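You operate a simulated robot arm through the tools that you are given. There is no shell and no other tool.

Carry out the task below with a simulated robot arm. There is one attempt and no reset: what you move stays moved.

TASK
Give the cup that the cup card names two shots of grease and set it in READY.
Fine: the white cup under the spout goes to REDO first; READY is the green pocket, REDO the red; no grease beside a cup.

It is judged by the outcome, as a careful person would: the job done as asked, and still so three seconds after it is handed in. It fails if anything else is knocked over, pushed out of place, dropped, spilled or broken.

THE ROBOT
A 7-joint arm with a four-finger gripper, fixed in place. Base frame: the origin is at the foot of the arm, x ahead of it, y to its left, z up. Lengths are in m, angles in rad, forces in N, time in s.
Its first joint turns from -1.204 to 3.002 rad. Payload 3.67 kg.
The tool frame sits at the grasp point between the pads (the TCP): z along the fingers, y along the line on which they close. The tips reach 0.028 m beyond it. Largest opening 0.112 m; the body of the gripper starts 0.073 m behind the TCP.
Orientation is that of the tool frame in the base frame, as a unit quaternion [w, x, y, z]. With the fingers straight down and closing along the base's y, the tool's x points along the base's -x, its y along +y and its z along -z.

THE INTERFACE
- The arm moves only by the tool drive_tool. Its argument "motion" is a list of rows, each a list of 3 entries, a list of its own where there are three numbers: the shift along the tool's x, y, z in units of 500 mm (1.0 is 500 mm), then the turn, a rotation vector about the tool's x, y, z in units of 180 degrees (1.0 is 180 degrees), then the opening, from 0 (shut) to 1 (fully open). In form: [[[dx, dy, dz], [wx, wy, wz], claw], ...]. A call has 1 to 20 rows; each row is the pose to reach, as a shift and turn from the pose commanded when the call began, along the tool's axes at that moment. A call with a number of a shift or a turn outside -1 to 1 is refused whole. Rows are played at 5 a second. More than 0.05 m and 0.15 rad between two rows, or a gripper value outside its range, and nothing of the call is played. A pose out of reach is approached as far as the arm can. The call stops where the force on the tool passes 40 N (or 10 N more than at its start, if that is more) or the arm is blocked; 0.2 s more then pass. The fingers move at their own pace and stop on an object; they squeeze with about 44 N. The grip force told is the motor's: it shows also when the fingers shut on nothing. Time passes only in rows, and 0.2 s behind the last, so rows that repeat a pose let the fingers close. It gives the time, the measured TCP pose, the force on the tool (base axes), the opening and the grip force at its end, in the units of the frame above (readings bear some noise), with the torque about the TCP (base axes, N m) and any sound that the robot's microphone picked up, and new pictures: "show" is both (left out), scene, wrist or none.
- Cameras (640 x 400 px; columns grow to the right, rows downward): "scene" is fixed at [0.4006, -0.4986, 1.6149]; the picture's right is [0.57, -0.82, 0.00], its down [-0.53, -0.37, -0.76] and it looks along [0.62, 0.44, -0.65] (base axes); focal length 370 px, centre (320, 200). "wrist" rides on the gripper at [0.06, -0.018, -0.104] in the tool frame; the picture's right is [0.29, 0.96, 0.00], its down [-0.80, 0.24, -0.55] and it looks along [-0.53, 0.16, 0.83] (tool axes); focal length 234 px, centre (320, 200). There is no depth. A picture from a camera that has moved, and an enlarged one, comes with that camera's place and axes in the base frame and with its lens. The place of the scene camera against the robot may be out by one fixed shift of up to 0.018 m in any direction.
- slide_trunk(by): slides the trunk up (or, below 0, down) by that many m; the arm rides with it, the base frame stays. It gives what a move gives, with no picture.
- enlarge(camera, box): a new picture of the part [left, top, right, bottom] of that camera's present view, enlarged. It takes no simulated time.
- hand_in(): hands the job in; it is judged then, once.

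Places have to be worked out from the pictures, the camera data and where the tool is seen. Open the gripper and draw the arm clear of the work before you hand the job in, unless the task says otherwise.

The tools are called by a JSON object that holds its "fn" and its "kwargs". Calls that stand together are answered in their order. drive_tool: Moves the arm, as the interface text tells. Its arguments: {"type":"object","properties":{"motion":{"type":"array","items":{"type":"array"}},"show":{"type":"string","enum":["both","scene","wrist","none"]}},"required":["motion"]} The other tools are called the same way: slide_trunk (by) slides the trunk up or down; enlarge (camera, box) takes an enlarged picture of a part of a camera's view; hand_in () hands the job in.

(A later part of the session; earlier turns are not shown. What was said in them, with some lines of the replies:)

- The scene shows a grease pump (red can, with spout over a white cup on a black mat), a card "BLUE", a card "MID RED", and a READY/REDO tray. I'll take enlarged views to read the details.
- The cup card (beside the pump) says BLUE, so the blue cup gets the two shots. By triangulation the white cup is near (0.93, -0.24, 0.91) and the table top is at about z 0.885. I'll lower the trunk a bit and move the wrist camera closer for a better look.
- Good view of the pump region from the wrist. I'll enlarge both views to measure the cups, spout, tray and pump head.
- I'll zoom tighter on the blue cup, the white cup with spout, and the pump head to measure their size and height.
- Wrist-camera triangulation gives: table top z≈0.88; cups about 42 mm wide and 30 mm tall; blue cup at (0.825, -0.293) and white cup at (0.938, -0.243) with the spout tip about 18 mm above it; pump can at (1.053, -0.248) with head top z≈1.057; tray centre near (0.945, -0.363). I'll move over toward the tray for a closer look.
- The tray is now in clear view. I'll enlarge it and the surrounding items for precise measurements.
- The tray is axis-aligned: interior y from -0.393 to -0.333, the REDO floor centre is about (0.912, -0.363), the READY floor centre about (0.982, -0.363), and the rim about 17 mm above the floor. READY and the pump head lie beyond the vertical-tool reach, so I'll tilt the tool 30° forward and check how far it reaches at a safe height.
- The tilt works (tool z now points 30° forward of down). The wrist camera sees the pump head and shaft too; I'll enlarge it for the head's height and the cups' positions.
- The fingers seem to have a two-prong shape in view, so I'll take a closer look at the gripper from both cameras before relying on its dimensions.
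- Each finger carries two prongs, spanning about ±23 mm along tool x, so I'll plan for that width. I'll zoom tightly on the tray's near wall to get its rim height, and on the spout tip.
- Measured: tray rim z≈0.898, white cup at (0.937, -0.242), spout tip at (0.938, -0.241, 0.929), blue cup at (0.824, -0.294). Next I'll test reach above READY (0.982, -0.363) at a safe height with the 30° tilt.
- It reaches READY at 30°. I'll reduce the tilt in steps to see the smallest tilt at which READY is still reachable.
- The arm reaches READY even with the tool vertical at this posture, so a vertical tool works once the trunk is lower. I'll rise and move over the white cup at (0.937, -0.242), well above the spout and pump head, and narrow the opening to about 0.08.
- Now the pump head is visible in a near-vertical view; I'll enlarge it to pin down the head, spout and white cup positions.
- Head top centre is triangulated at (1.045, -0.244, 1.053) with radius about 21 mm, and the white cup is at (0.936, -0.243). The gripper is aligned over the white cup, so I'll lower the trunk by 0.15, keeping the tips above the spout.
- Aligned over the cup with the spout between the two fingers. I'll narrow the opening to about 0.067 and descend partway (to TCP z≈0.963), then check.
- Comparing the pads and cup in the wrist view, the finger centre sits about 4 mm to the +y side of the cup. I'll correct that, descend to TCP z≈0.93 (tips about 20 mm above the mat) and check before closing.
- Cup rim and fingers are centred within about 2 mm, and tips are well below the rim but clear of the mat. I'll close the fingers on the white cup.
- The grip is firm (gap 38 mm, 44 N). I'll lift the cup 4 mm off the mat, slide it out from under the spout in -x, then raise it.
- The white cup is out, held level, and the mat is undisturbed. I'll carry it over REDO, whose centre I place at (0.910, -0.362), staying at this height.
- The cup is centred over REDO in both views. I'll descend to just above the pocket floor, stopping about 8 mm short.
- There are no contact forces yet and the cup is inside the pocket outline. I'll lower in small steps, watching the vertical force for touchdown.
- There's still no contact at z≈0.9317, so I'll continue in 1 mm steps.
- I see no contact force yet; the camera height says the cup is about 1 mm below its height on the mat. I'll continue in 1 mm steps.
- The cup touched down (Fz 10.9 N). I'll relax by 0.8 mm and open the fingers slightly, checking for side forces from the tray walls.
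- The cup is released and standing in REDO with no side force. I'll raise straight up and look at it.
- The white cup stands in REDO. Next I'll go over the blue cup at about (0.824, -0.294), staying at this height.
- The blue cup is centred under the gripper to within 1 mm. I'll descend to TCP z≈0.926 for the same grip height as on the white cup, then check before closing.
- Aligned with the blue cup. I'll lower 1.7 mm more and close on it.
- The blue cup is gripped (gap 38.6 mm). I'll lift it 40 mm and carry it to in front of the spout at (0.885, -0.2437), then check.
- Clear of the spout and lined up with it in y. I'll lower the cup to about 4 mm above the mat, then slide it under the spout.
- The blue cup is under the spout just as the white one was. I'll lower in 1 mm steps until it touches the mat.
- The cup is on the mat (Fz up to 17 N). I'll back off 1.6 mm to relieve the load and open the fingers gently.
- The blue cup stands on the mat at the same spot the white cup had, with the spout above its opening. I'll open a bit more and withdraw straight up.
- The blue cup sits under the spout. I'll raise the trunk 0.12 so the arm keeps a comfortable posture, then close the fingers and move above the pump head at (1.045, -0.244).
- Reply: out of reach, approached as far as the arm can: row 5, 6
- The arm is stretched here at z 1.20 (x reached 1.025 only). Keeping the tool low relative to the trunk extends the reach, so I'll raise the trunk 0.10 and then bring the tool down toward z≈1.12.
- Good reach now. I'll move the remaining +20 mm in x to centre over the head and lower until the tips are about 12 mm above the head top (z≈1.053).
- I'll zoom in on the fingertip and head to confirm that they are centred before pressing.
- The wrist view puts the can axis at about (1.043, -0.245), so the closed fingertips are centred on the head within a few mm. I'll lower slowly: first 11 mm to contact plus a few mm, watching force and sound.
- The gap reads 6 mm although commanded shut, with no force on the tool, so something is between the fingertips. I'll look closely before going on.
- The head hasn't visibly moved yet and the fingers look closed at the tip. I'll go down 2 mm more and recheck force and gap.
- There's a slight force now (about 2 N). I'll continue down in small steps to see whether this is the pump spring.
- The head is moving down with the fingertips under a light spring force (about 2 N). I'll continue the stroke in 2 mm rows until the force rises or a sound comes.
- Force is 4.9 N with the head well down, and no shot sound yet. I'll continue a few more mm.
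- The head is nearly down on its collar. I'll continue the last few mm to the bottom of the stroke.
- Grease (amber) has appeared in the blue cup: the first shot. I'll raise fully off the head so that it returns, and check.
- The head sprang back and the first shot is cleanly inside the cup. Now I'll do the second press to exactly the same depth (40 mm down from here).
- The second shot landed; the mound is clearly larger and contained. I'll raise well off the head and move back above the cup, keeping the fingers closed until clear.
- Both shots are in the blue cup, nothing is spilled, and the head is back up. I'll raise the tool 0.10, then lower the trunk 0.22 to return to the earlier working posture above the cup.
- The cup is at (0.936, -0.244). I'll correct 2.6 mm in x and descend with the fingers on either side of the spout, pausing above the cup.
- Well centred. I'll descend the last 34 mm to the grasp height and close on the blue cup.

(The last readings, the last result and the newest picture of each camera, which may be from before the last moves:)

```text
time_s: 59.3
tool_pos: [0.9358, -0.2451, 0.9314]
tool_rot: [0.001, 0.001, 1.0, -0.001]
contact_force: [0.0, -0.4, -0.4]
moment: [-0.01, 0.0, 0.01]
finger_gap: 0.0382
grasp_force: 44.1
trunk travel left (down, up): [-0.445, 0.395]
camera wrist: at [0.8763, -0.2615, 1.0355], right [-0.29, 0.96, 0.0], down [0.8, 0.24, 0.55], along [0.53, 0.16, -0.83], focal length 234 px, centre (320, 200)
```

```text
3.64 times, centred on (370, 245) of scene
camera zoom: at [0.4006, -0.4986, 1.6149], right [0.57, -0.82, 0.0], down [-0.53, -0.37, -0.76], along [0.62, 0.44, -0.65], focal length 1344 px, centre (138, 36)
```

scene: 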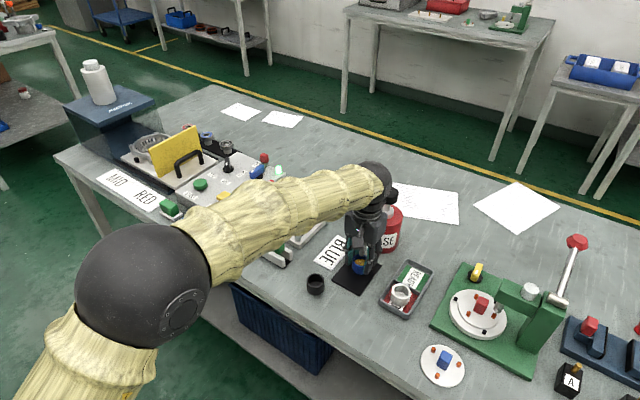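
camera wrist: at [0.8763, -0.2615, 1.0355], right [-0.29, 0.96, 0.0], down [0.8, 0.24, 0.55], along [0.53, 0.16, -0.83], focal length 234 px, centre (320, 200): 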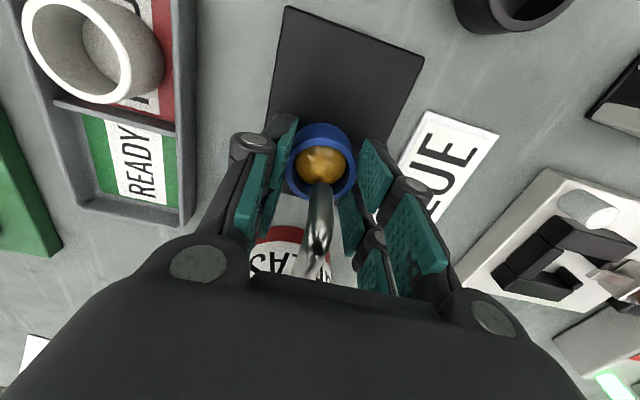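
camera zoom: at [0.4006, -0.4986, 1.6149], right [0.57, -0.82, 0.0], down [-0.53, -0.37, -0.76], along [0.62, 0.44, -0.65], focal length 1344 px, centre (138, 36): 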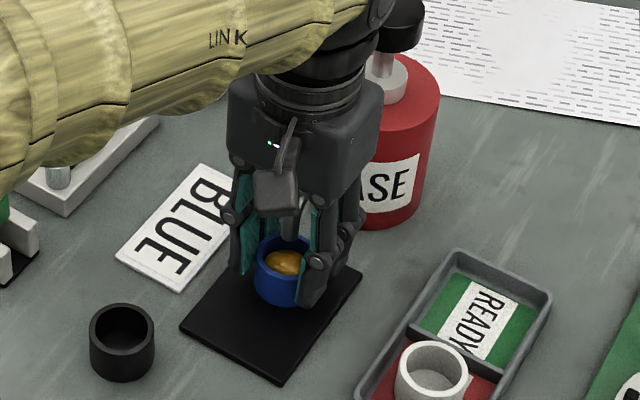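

The loaded blue cup is gripped. I'll lift it 4 mm, slide it out in -x gently, then raise it.

{"fn": "drive_tool", "kwargs": {"motion": [[[0, 0, -0.008], [0, 0, 0], 0.3], [[0.02, 0, -0.008], [0, 0, 0], 0.3], [[0.045, 0, -0.008], [0, 0, 0], 0.3], [[0.07, 0, -0.008], [0, 0, 0], 0.3], [[0.1, 0, -0.008], [0, 0, 0], 0.3], [[0.1, 0, -0.04], [0, 0, 0], 0.3], [[0.1, 0, -0.08], [0, 0, 0], 0.3], [[0.1, 0, -0.12], [0, 0, 0], 0.3], [[0.1, 0, -0.13], [0, 0, 0], 0.3]], "show": "both"}}

{"fn": "enlarge", "kwargs": {"camera": "wrist", "box": [230, 70, 420, 250]}}

{"fn": "enlarge", "kwargs": {"camera": "scene", "box": [320, 180, 440, 310]}}

```text
time_s: 61.3
tool_pos: [0.8862, -0.2457, 0.9972]
tool_rot: [0.001, 0.001, 1.0, 0.001]
contact_force: [-0.3, -0.1, -0.1]
moment: [-0.01, -0.03, -0.01]
finger_gap: 0.0384
grasp_force: 43.7
trunk travel left (down, up): [-0.445, 0.395]
camera wrist: at [0.826, -0.2624, 1.1001], right [-0.29, 0.96, 0.0], down [0.8, 0.24, 0.55], along [0.53, 0.16, -0.83], focal length 234 px, centre (320, 200)
```

scene: 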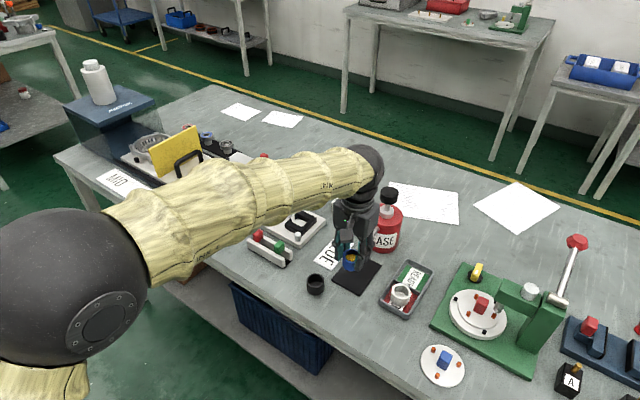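
wrist: 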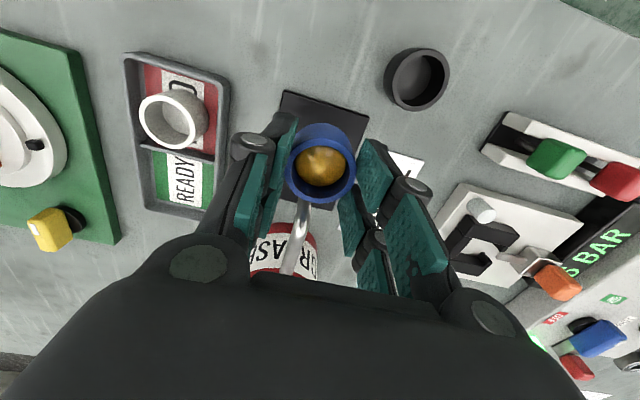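

```text
2.22 times, centred on (325, 160) of wrist
camera zoom: at [0.826, -0.2624, 1.1001], right [-0.29, 0.96, 0.0], down [0.8, 0.24, 0.55], along [0.53, 0.16, -0.83], focal length 520 px, centre (309, 289)
```

zoom: 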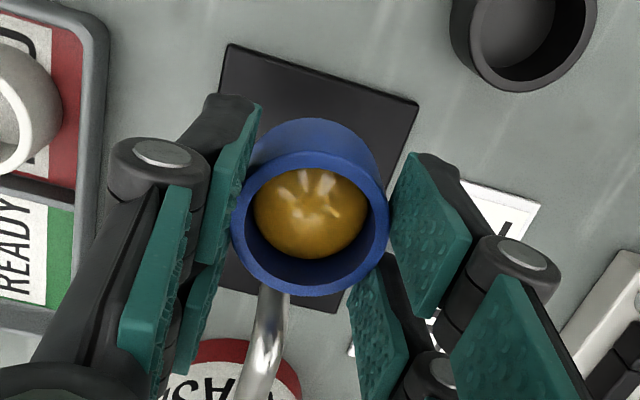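

```text
3.08 times, centred on (380, 245) of scene
camera zoom: at [0.4006, -0.4986, 1.6149], right [0.57, -0.82, 0.0], down [-0.53, -0.37, -0.76], along [0.62, 0.44, -0.65], focal length 1137 px, centre (135, 62)
```

zoom: 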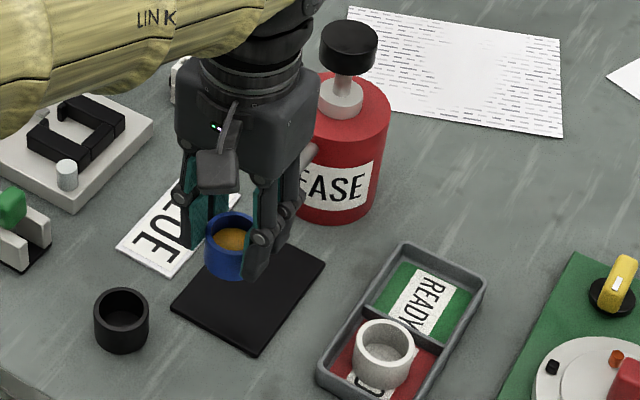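

The cup is held level, with grease well inside and the mat clean. I'll carry it over to READY: first in -y, then +x, at this height (bottom about 35 mm above the white cup).

{"fn": "drive_tool", "kwargs": {"motion": [[[0, -0.05, 0], [0, 0, 0], 0.3], [[0, -0.11, 0], [0, 0, 0], 0.3], [[0, -0.17, 0], [0, 0, 0], 0.3], [[0, -0.2342, 0], [0, 0, 0], 0.3], [[-0.05, -0.2342, 0], [0, 0, 0], 0.3], [[-0.1, -0.2342, 0], [0, 0, 0], 0.3], [[-0.15, -0.2342, 0], [0, 0, 0], 0.3], [[-0.192, -0.2342, 0], [0, 0, 0], 0.3], [[-0.192, -0.2342, 0], [0, 0, 0], 0.3]], "show": "both"}}

{"fn": "enlarge", "kwargs": {"camera": "wrist", "box": [220, 30, 420, 250]}}

{"fn": "enlarge", "kwargs": {"camera": "scene", "box": [350, 190, 460, 320]}}

```text
time_s: 63.3
tool_pos: [0.9813, -0.3629, 0.9973]
tool_rot: [0.001, 0.0, 1.0, -0.001]
contact_force: [-0.4, 0.6, -0.6]
moment: [0.0, -0.01, 0.03]
finger_gap: 0.0376
grasp_force: 44.3
trunk travel left (down, up): [-0.445, 0.395]
camera wrist: at [0.922, -0.3787, 1.1], right [-0.29, 0.96, 0.0], down [0.8, 0.24, 0.56], along [0.53, 0.16, -0.83], focal length 234 px, centre (320, 200)
```

scene: 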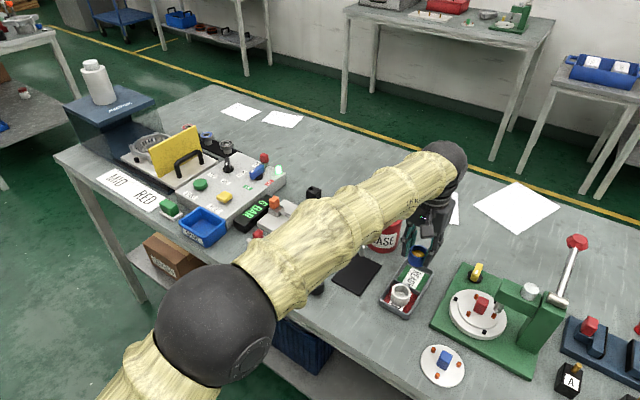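
wrist: 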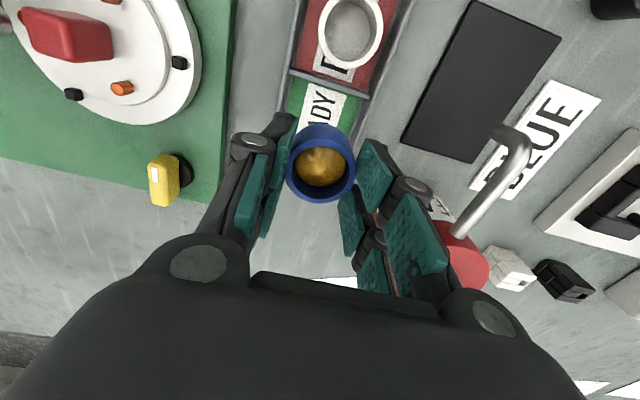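

```text
1.82 times, centred on (320, 140) of wrist
camera zoom: at [0.922, -0.3787, 1.1], right [-0.29, 0.96, 0.0], down [0.8, 0.24, 0.56], along [0.53, 0.16, -0.83], focal length 426 px, centre (320, 309)
```

zoom: 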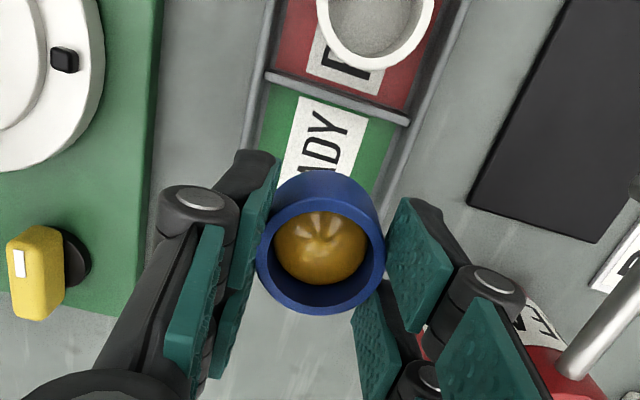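

```text
3.08 times, centred on (405, 255) of scene
camera zoom: at [0.4006, -0.4986, 1.6149], right [0.57, -0.82, 0.0], down [-0.53, -0.37, -0.76], along [0.62, 0.44, -0.65], focal length 1137 px, centre (58, 31)
```

zoom: 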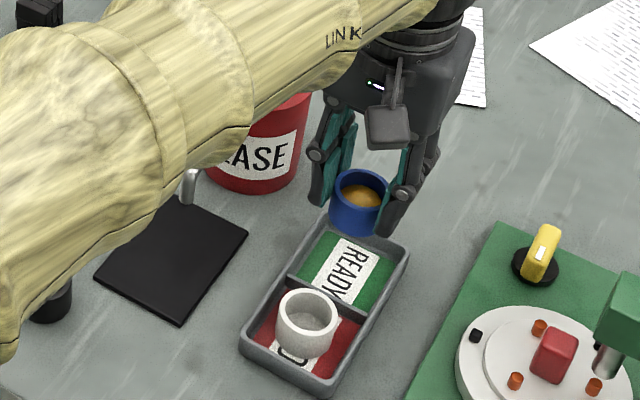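

Over READY; the pocket floor edges seen from here put its centre at (0.982, -0.362). I'll correct y by -1.5 mm and descend to about 8 mm above touchdown.

{"fn": "drive_tool", "kwargs": {"motion": [[[0, -0.003, 0.03], [0, 0, 0], 0.3], [[0, -0.003, 0.06], [0, 0, 0], 0.3], [[0, -0.003, 0.09], [0, 0, 0], 0.3], [[0, -0.003, 0.116], [0, 0, 0], 0.3], [[0, -0.003, 0.116], [0, 0, 0], 0.3]], "show": "both"}}

{"fn": "enlarge", "kwargs": {"camera": "wrist", "box": [220, 30, 420, 250]}}

{"fn": "enlarge", "kwargs": {"camera": "scene", "box": [360, 220, 450, 320]}}

```text
time_s: 64.5
tool_pos: [0.9814, -0.3646, 0.9376]
tool_rot: [0.001, 0.001, 1.0, 0.0]
contact_force: [-0.6, 0.2, -0.9]
moment: [-0.02, 0.01, 0.03]
finger_gap: 0.0381
grasp_force: 44.0
trunk travel left (down, up): [-0.445, 0.395]
camera wrist: at [0.9219, -0.3799, 1.0413], right [-0.29, 0.96, 0.0], down [0.8, 0.24, 0.56], along [0.53, 0.16, -0.83], focal length 234 px, centre (320, 200)
```

scene: 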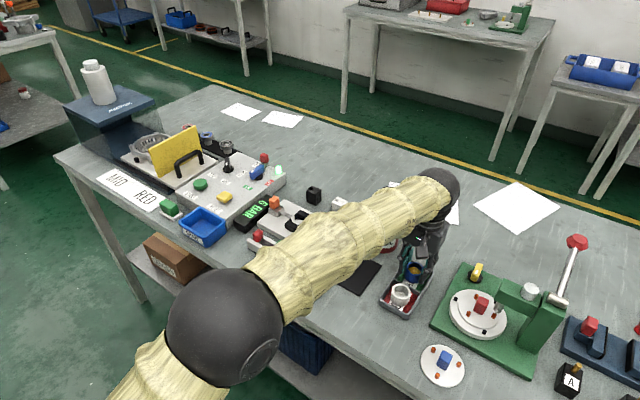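
wrist: 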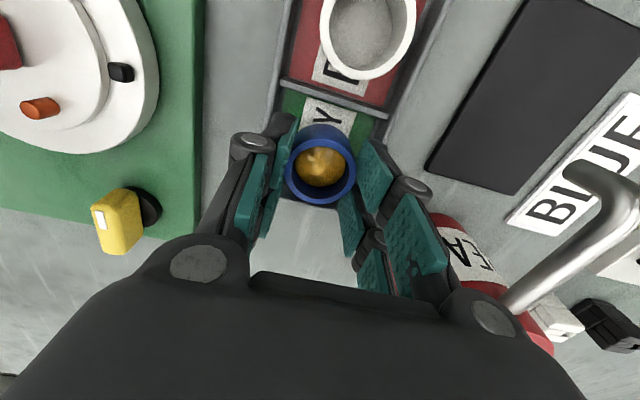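

```text
1.82 times, centred on (320, 140) of wrist
camera zoom: at [0.9219, -0.3799, 1.0413], right [-0.29, 0.96, 0.0], down [0.8, 0.24, 0.56], along [0.53, 0.16, -0.83], focal length 426 px, centre (320, 309)
```

zoom: 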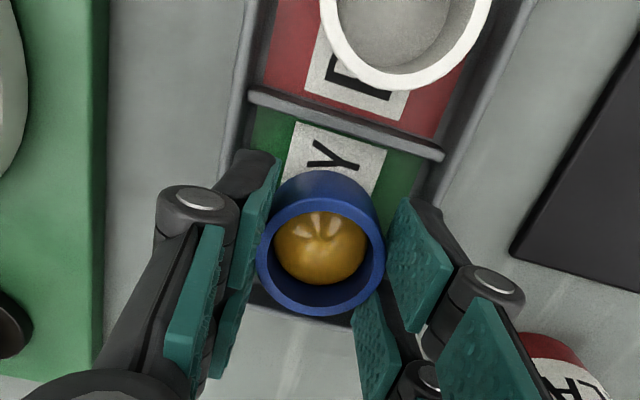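

```text
4.00 times, centred on (405, 270) of scene
camera zoom: at [0.4006, -0.4986, 1.6149], right [0.57, -0.82, 0.0], down [-0.53, -0.37, -0.76], along [0.62, 0.44, -0.65], focal length 1478 px, centre (-20, -80)
```

zoom: 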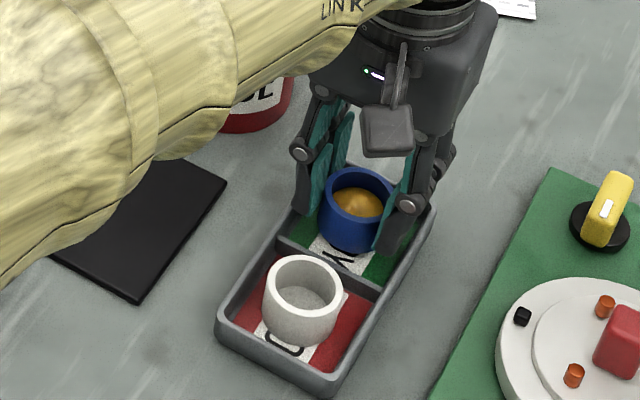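

The cup is inside the READY outline with clearance all round. I'll lower in small steps until touchdown.

{"fn": "drive_tool", "kwargs": {"motion": [[[0, 0, 0.004], [0, 0, 0], 0.3], [[0, 0, 0.008], [0, 0, 0], 0.3], [[0, 0, 0.01], [0, 0, 0], 0.3], [[0, 0, 0.01], [0, 0, 0], 0.3]], "show": "none"}}

{"fn": "drive_tool", "kwargs": {"motion": [[[0, 0, 0.002], [0, 0, 0], 0.3], [[0, 0, 0.002], [0, 0, 0], 0.3]], "show": "none"}}

```text
time_s: 65.5
tool_pos: [0.9815, -0.3649, 0.932]
tool_rot: [0.001, 0.0, 1.0, 0.001]
contact_force: [0.1, -0.9, 0.3]
moment: [0.0, 0.02, 0.01]
finger_gap: 0.0381
grasp_force: 44.2
trunk travel left (down, up): [-0.445, 0.395]
```

```text
time_s: 66.1
tool_pos: [0.9802, -0.3647, 0.9318]
tool_rot: [0.0, 0.0, 1.0, 0.0]
contact_force: [0.0, 0.2, -0.9]
moment: [0.01, 0.01, -0.07]
finger_gap: 0.0378
grasp_force: 44.0
trunk travel left (down, up): [-0.445, 0.395]
```

There's no contact yet at z≈0.9315; continuing in 1 mm steps.

{"fn": "drive_tool", "kwargs": {"motion": [[[0, 0, 0.002], [0, 0, 0], 0.3], [[0, 0, 0.002], [0, 0, 0], 0.3]], "show": "none"}}

{"fn": "drive_tool", "kwargs": {"motion": [[[0, 0, 0.002], [0, 0, 0], 0.3], [[0, 0, 0.002], [0, 0, 0], 0.3]], "show": "none"}}

```text
time_s: 66.7
tool_pos: [0.9804, -0.3652, 0.9309]
tool_rot: [0.001, 0.0, 1.0, 0.0]
contact_force: [0.6, 0.1, 0.2]
moment: [-0.02, 0.02, 0.01]
finger_gap: 0.0381
grasp_force: 44.2
trunk travel left (down, up): [-0.445, 0.395]
```

```text
time_s: 67.3
tool_pos: [0.9822, -0.3646, 0.9306]
tool_rot: [0.0, 0.001, 1.0, -0.001]
contact_force: [1.4, -0.8, 4.9]
moment: [-0.07, -0.03, 0.01]
finger_gap: 0.0379
grasp_force: 44.3
trunk travel left (down, up): [-0.445, 0.395]
```

The cup touched down (4.9 N). I'll back off 0.4 mm and open the fingers slightly.

{"fn": "drive_tool", "kwargs": {"motion": [[[0, 0, -0.0008], [0, 0, 0], 0.3], [[0, 0, -0.0008], [0, 0, 0], 0.36], [[0, 0, -0.0008], [0, 0, 0], 0.4], [[0, 0, -0.0008], [0, 0, 0], 0.4]], "show": "both"}}

{"fn": "enlarge", "kwargs": {"camera": "wrist", "box": [220, 30, 420, 250]}}

{"fn": "enlarge", "kwargs": {"camera": "scene", "box": [360, 220, 450, 320]}}

```text
time_s: 68.3
tool_pos: [0.9821, -0.3657, 0.9303]
tool_rot: [0.001, 0.0, 1.0, 0.0]
contact_force: [0.3, -0.9, -0.4]
moment: [-0.02, 0.03, -0.01]
finger_gap: 0.0447
grasp_force: 0.0
trunk travel left (down, up): [-0.445, 0.395]
camera wrist: at [0.9218, -0.3804, 1.0339], right [-0.29, 0.96, 0.0], down [0.8, 0.24, 0.55], along [0.53, 0.16, -0.83], focal length 234 px, centre (320, 200)
```

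scene: 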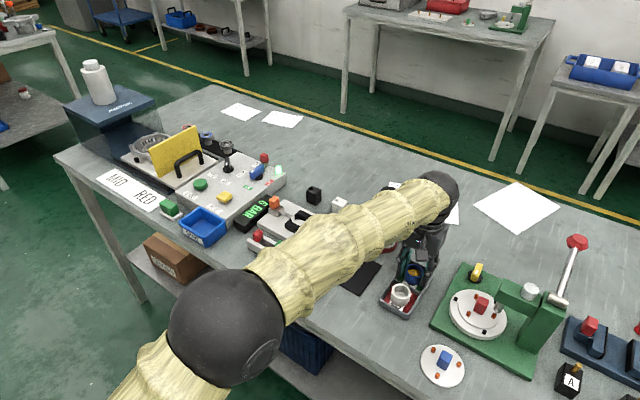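
wrist: 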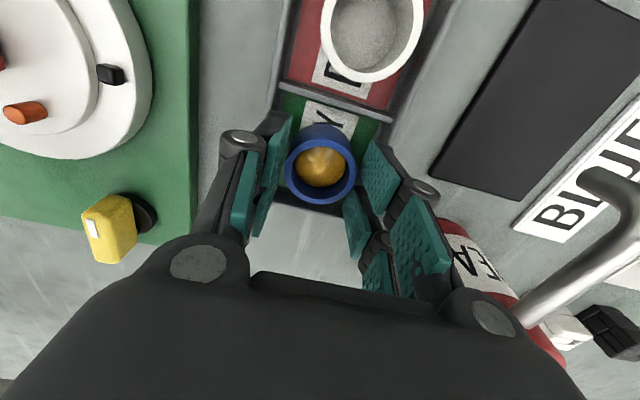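

```text
1.82 times, centred on (320, 140) of wrist
camera zoom: at [0.9218, -0.3804, 1.0339], right [-0.29, 0.96, 0.0], down [0.8, 0.24, 0.55], along [0.53, 0.16, -0.83], focal length 426 px, centre (320, 309)
```

zoom: 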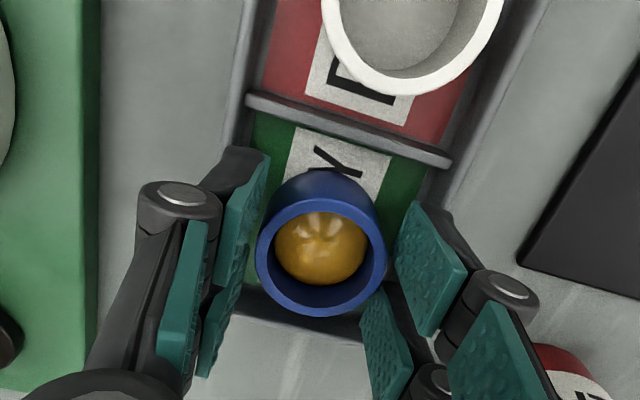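

```text
4.00 times, centred on (405, 270) of scene
camera zoom: at [0.4006, -0.4986, 1.6149], right [0.57, -0.82, 0.0], down [-0.53, -0.37, -0.76], along [0.62, 0.44, -0.65], focal length 1478 px, centre (-20, -80)
```

zoom: 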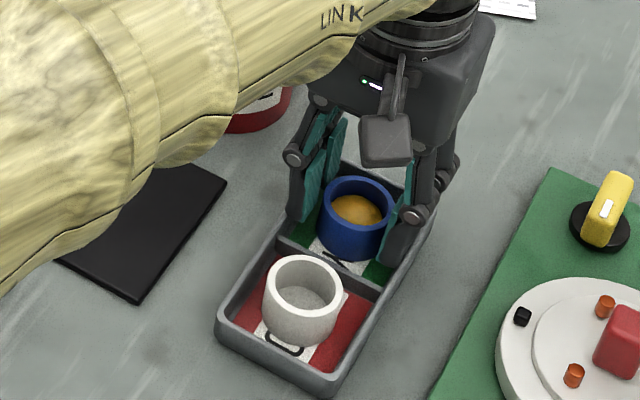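

Released in READY with no side force. I'll rise straight up, then check.

{"fn": "drive_tool", "kwargs": {"motion": [[[0, 0, -0.02], [0, 0, 0], 0.42], [[0, 0, -0.06], [0, 0, 0], 0.45], [[0, 0, -0.12], [0, 0, 0], 0.5], [[0, 0, -0.2], [0, 0, 0], 0.6], [[0, 0, -0.28], [0, 0, 0], 0.7], [[0, 0, -0.34], [0, 0, 0], 0.7]], "show": "both"}}

{"fn": "enlarge", "kwargs": {"camera": "scene", "box": [350, 220, 450, 320]}}

```text
time_s: 69.7
tool_pos: [0.9813, -0.3645, 1.1015]
tool_rot: [0.001, 0.002, 1.0, -0.001]
contact_force: [-0.4, 0.0, -0.1]
moment: [0.0, 0.03, 0.03]
finger_gap: 0.0781
grasp_force: 0.0
trunk travel left (down, up): [-0.445, 0.395]
camera wrist: at [0.9218, -0.3805, 1.2049], right [-0.29, 0.96, 0.0], down [0.8, 0.24, 0.55], along [0.53, 0.16, -0.83], focal length 234 px, centre (320, 200)
```

scene: 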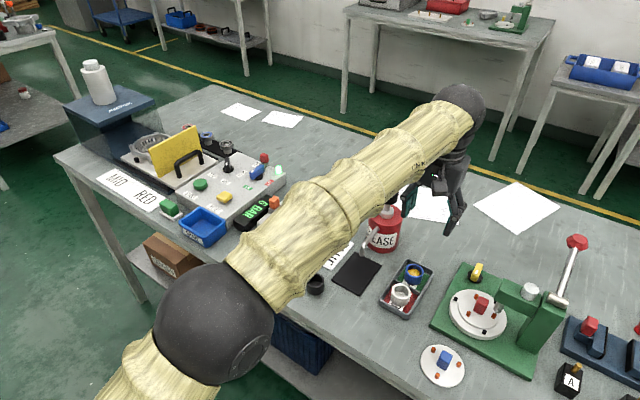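
wrist: 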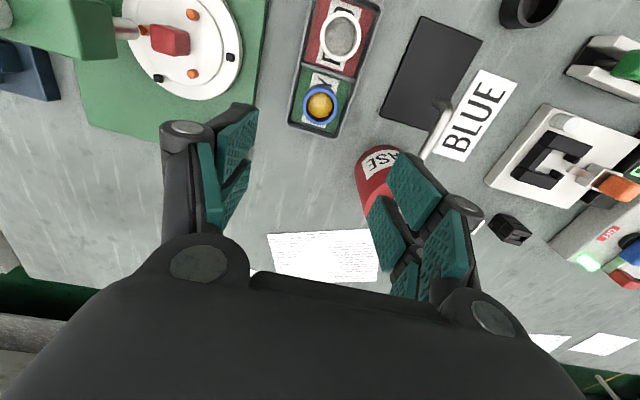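

```text
4.00 times, centred on (400, 270) of scene
camera zoom: at [0.4006, -0.4986, 1.6149], right [0.57, -0.82, 0.0], down [-0.53, -0.37, -0.76], along [0.62, 0.44, -0.65], focal length 1478 px, centre (0, -80)
```

zoom: 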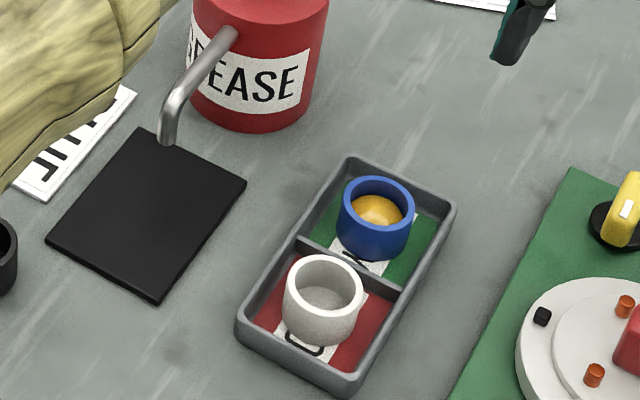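

Both cups stand upright in their pockets and nothing else has moved. I'll raise the trunk and draw the arm back clear of the work.

{"fn": "slide_trunk", "kwargs": {"by": 0.2}}

{"fn": "drive_tool", "kwargs": {"motion": [[[0.08, 0.04, 0], [0, 0, 0], 0.8], [[0.16, 0.08, 0], [0, 0, 0], 1], [[0.24, 0.12, 0], [0, 0, 0], 1], [[0.32, 0.16, 0], [0, 0, 0], 1], [[0.4, 0.2, 0], [0, 0, 0], 1], [[0.48, 0.24, 0], [0, 0, 0], 1], [[0.56, 0.28, 0], [0, 0, 0], 1], [[0.64, 0.32, 0], [0, 0, 0], 1], [[0.64, 0.32, 0], [0, 0, 0], 1]], "show": "both"}}

{"fn": "enlarge", "kwargs": {"camera": "scene", "box": [280, 170, 460, 330]}}

{"fn": "enlarge", "kwargs": {"camera": "scene", "box": [350, 220, 450, 320]}}

```text
time_s: 71.9
tool_pos: [0.9816, -0.365, 1.3018]
tool_rot: [0.0, 0.001, 1.0, 0.001]
contact_force: [-0.1, -0.1, -0.4]
moment: [-0.02, 0.0, 0.0]
finger_gap: 0.0783
grasp_force: 0.0
trunk travel left (down, up): [-0.645, 0.195]
```

```text
time_s: 73.9
tool_pos: [0.6648, -0.2066, 1.2986]
tool_rot: [0.0, 0.0, 1.0, 0.0]
contact_force: [0.0, 0.3, -1.2]
moment: [0.0, 0.01, 0.0]
finger_gap: 0.1122
grasp_force: 0.1
trunk travel left (down, up): [-0.645, 0.195]
camera wrist: at [0.6047, -0.2215, 1.4035], right [-0.29, 0.96, 0.0], down [0.8, 0.24, 0.55], along [0.53, 0.16, -0.83], focal length 234 px, centre (320, 200)
```

scene: 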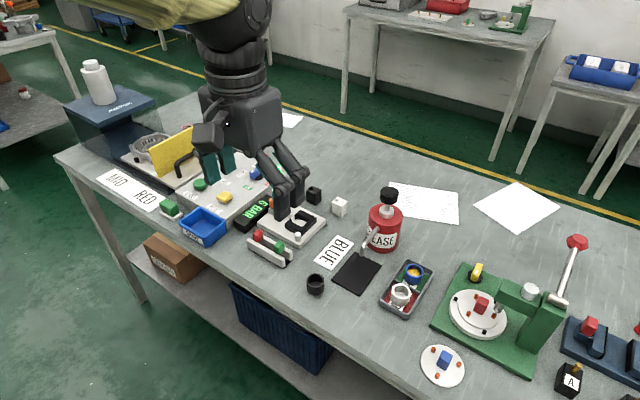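
wrist: 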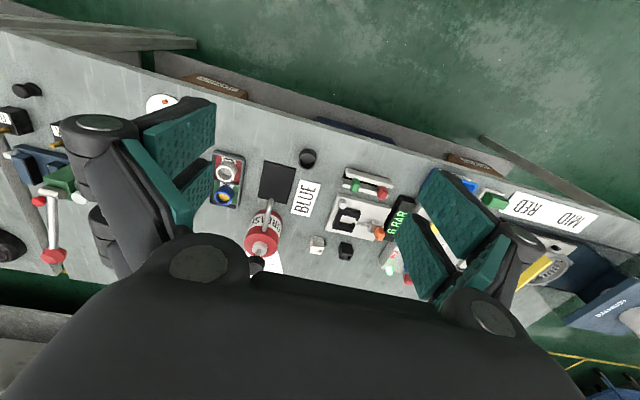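

```text
2.50 times, centred on (370, 250) of scene
camera zoom: at [0.4006, -0.4986, 1.6149], right [0.57, -0.82, 0.0], down [-0.53, -0.37, -0.76], along [0.62, 0.44, -0.65], focal length 924 px, centre (195, 75)
```

zoom: 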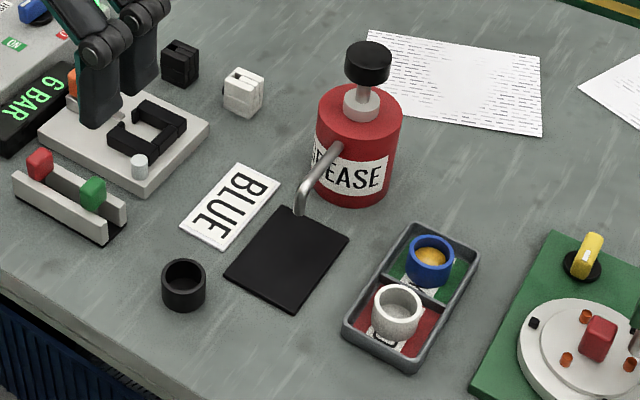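

```text
4.00 times, centred on (400, 270) of scene
camera zoom: at [0.4006, -0.4986, 1.6149], right [0.57, -0.82, 0.0], down [-0.53, -0.37, -0.76], along [0.62, 0.44, -0.65], focal length 1478 px, centre (0, -80)
```

zoom: 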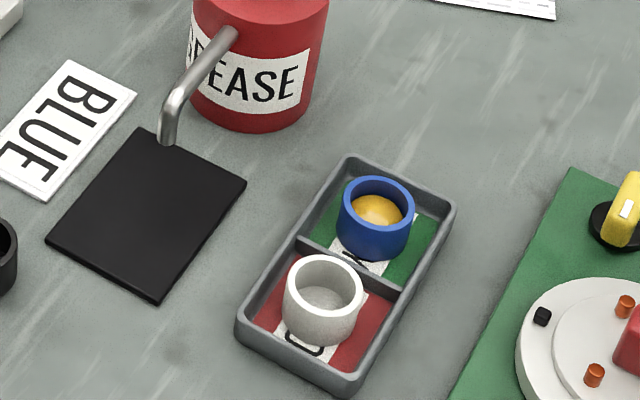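

The final view shows the blue cup with its two shots in READY, the white cup in REDO, a clean mat, and the pump, tray, card and black cup where they were. The arm is clear with the gripper open, so I'll hand in the job.

{"fn": "hand_in", "kwargs": {}}

```text
The job is handed in.
```

The job is handed in. The blue cup, which the card names, got two shots of grease and stands in the green READY pocket. The white cup went to the red REDO pocket first.

- **Grease:** each press of the pump head put a visible shot into the blue cup. The mat and the table beside the cup are clean.
- **Other items:** the pump, mat, tray, card and black cup look to be where they started. Nothing was knocked over or dropped.
- **Arm:** the gripper is open and drawn back clear of the work.

I judged the shots by the grease seen in the cup, because the microphone reported no sound on either press.
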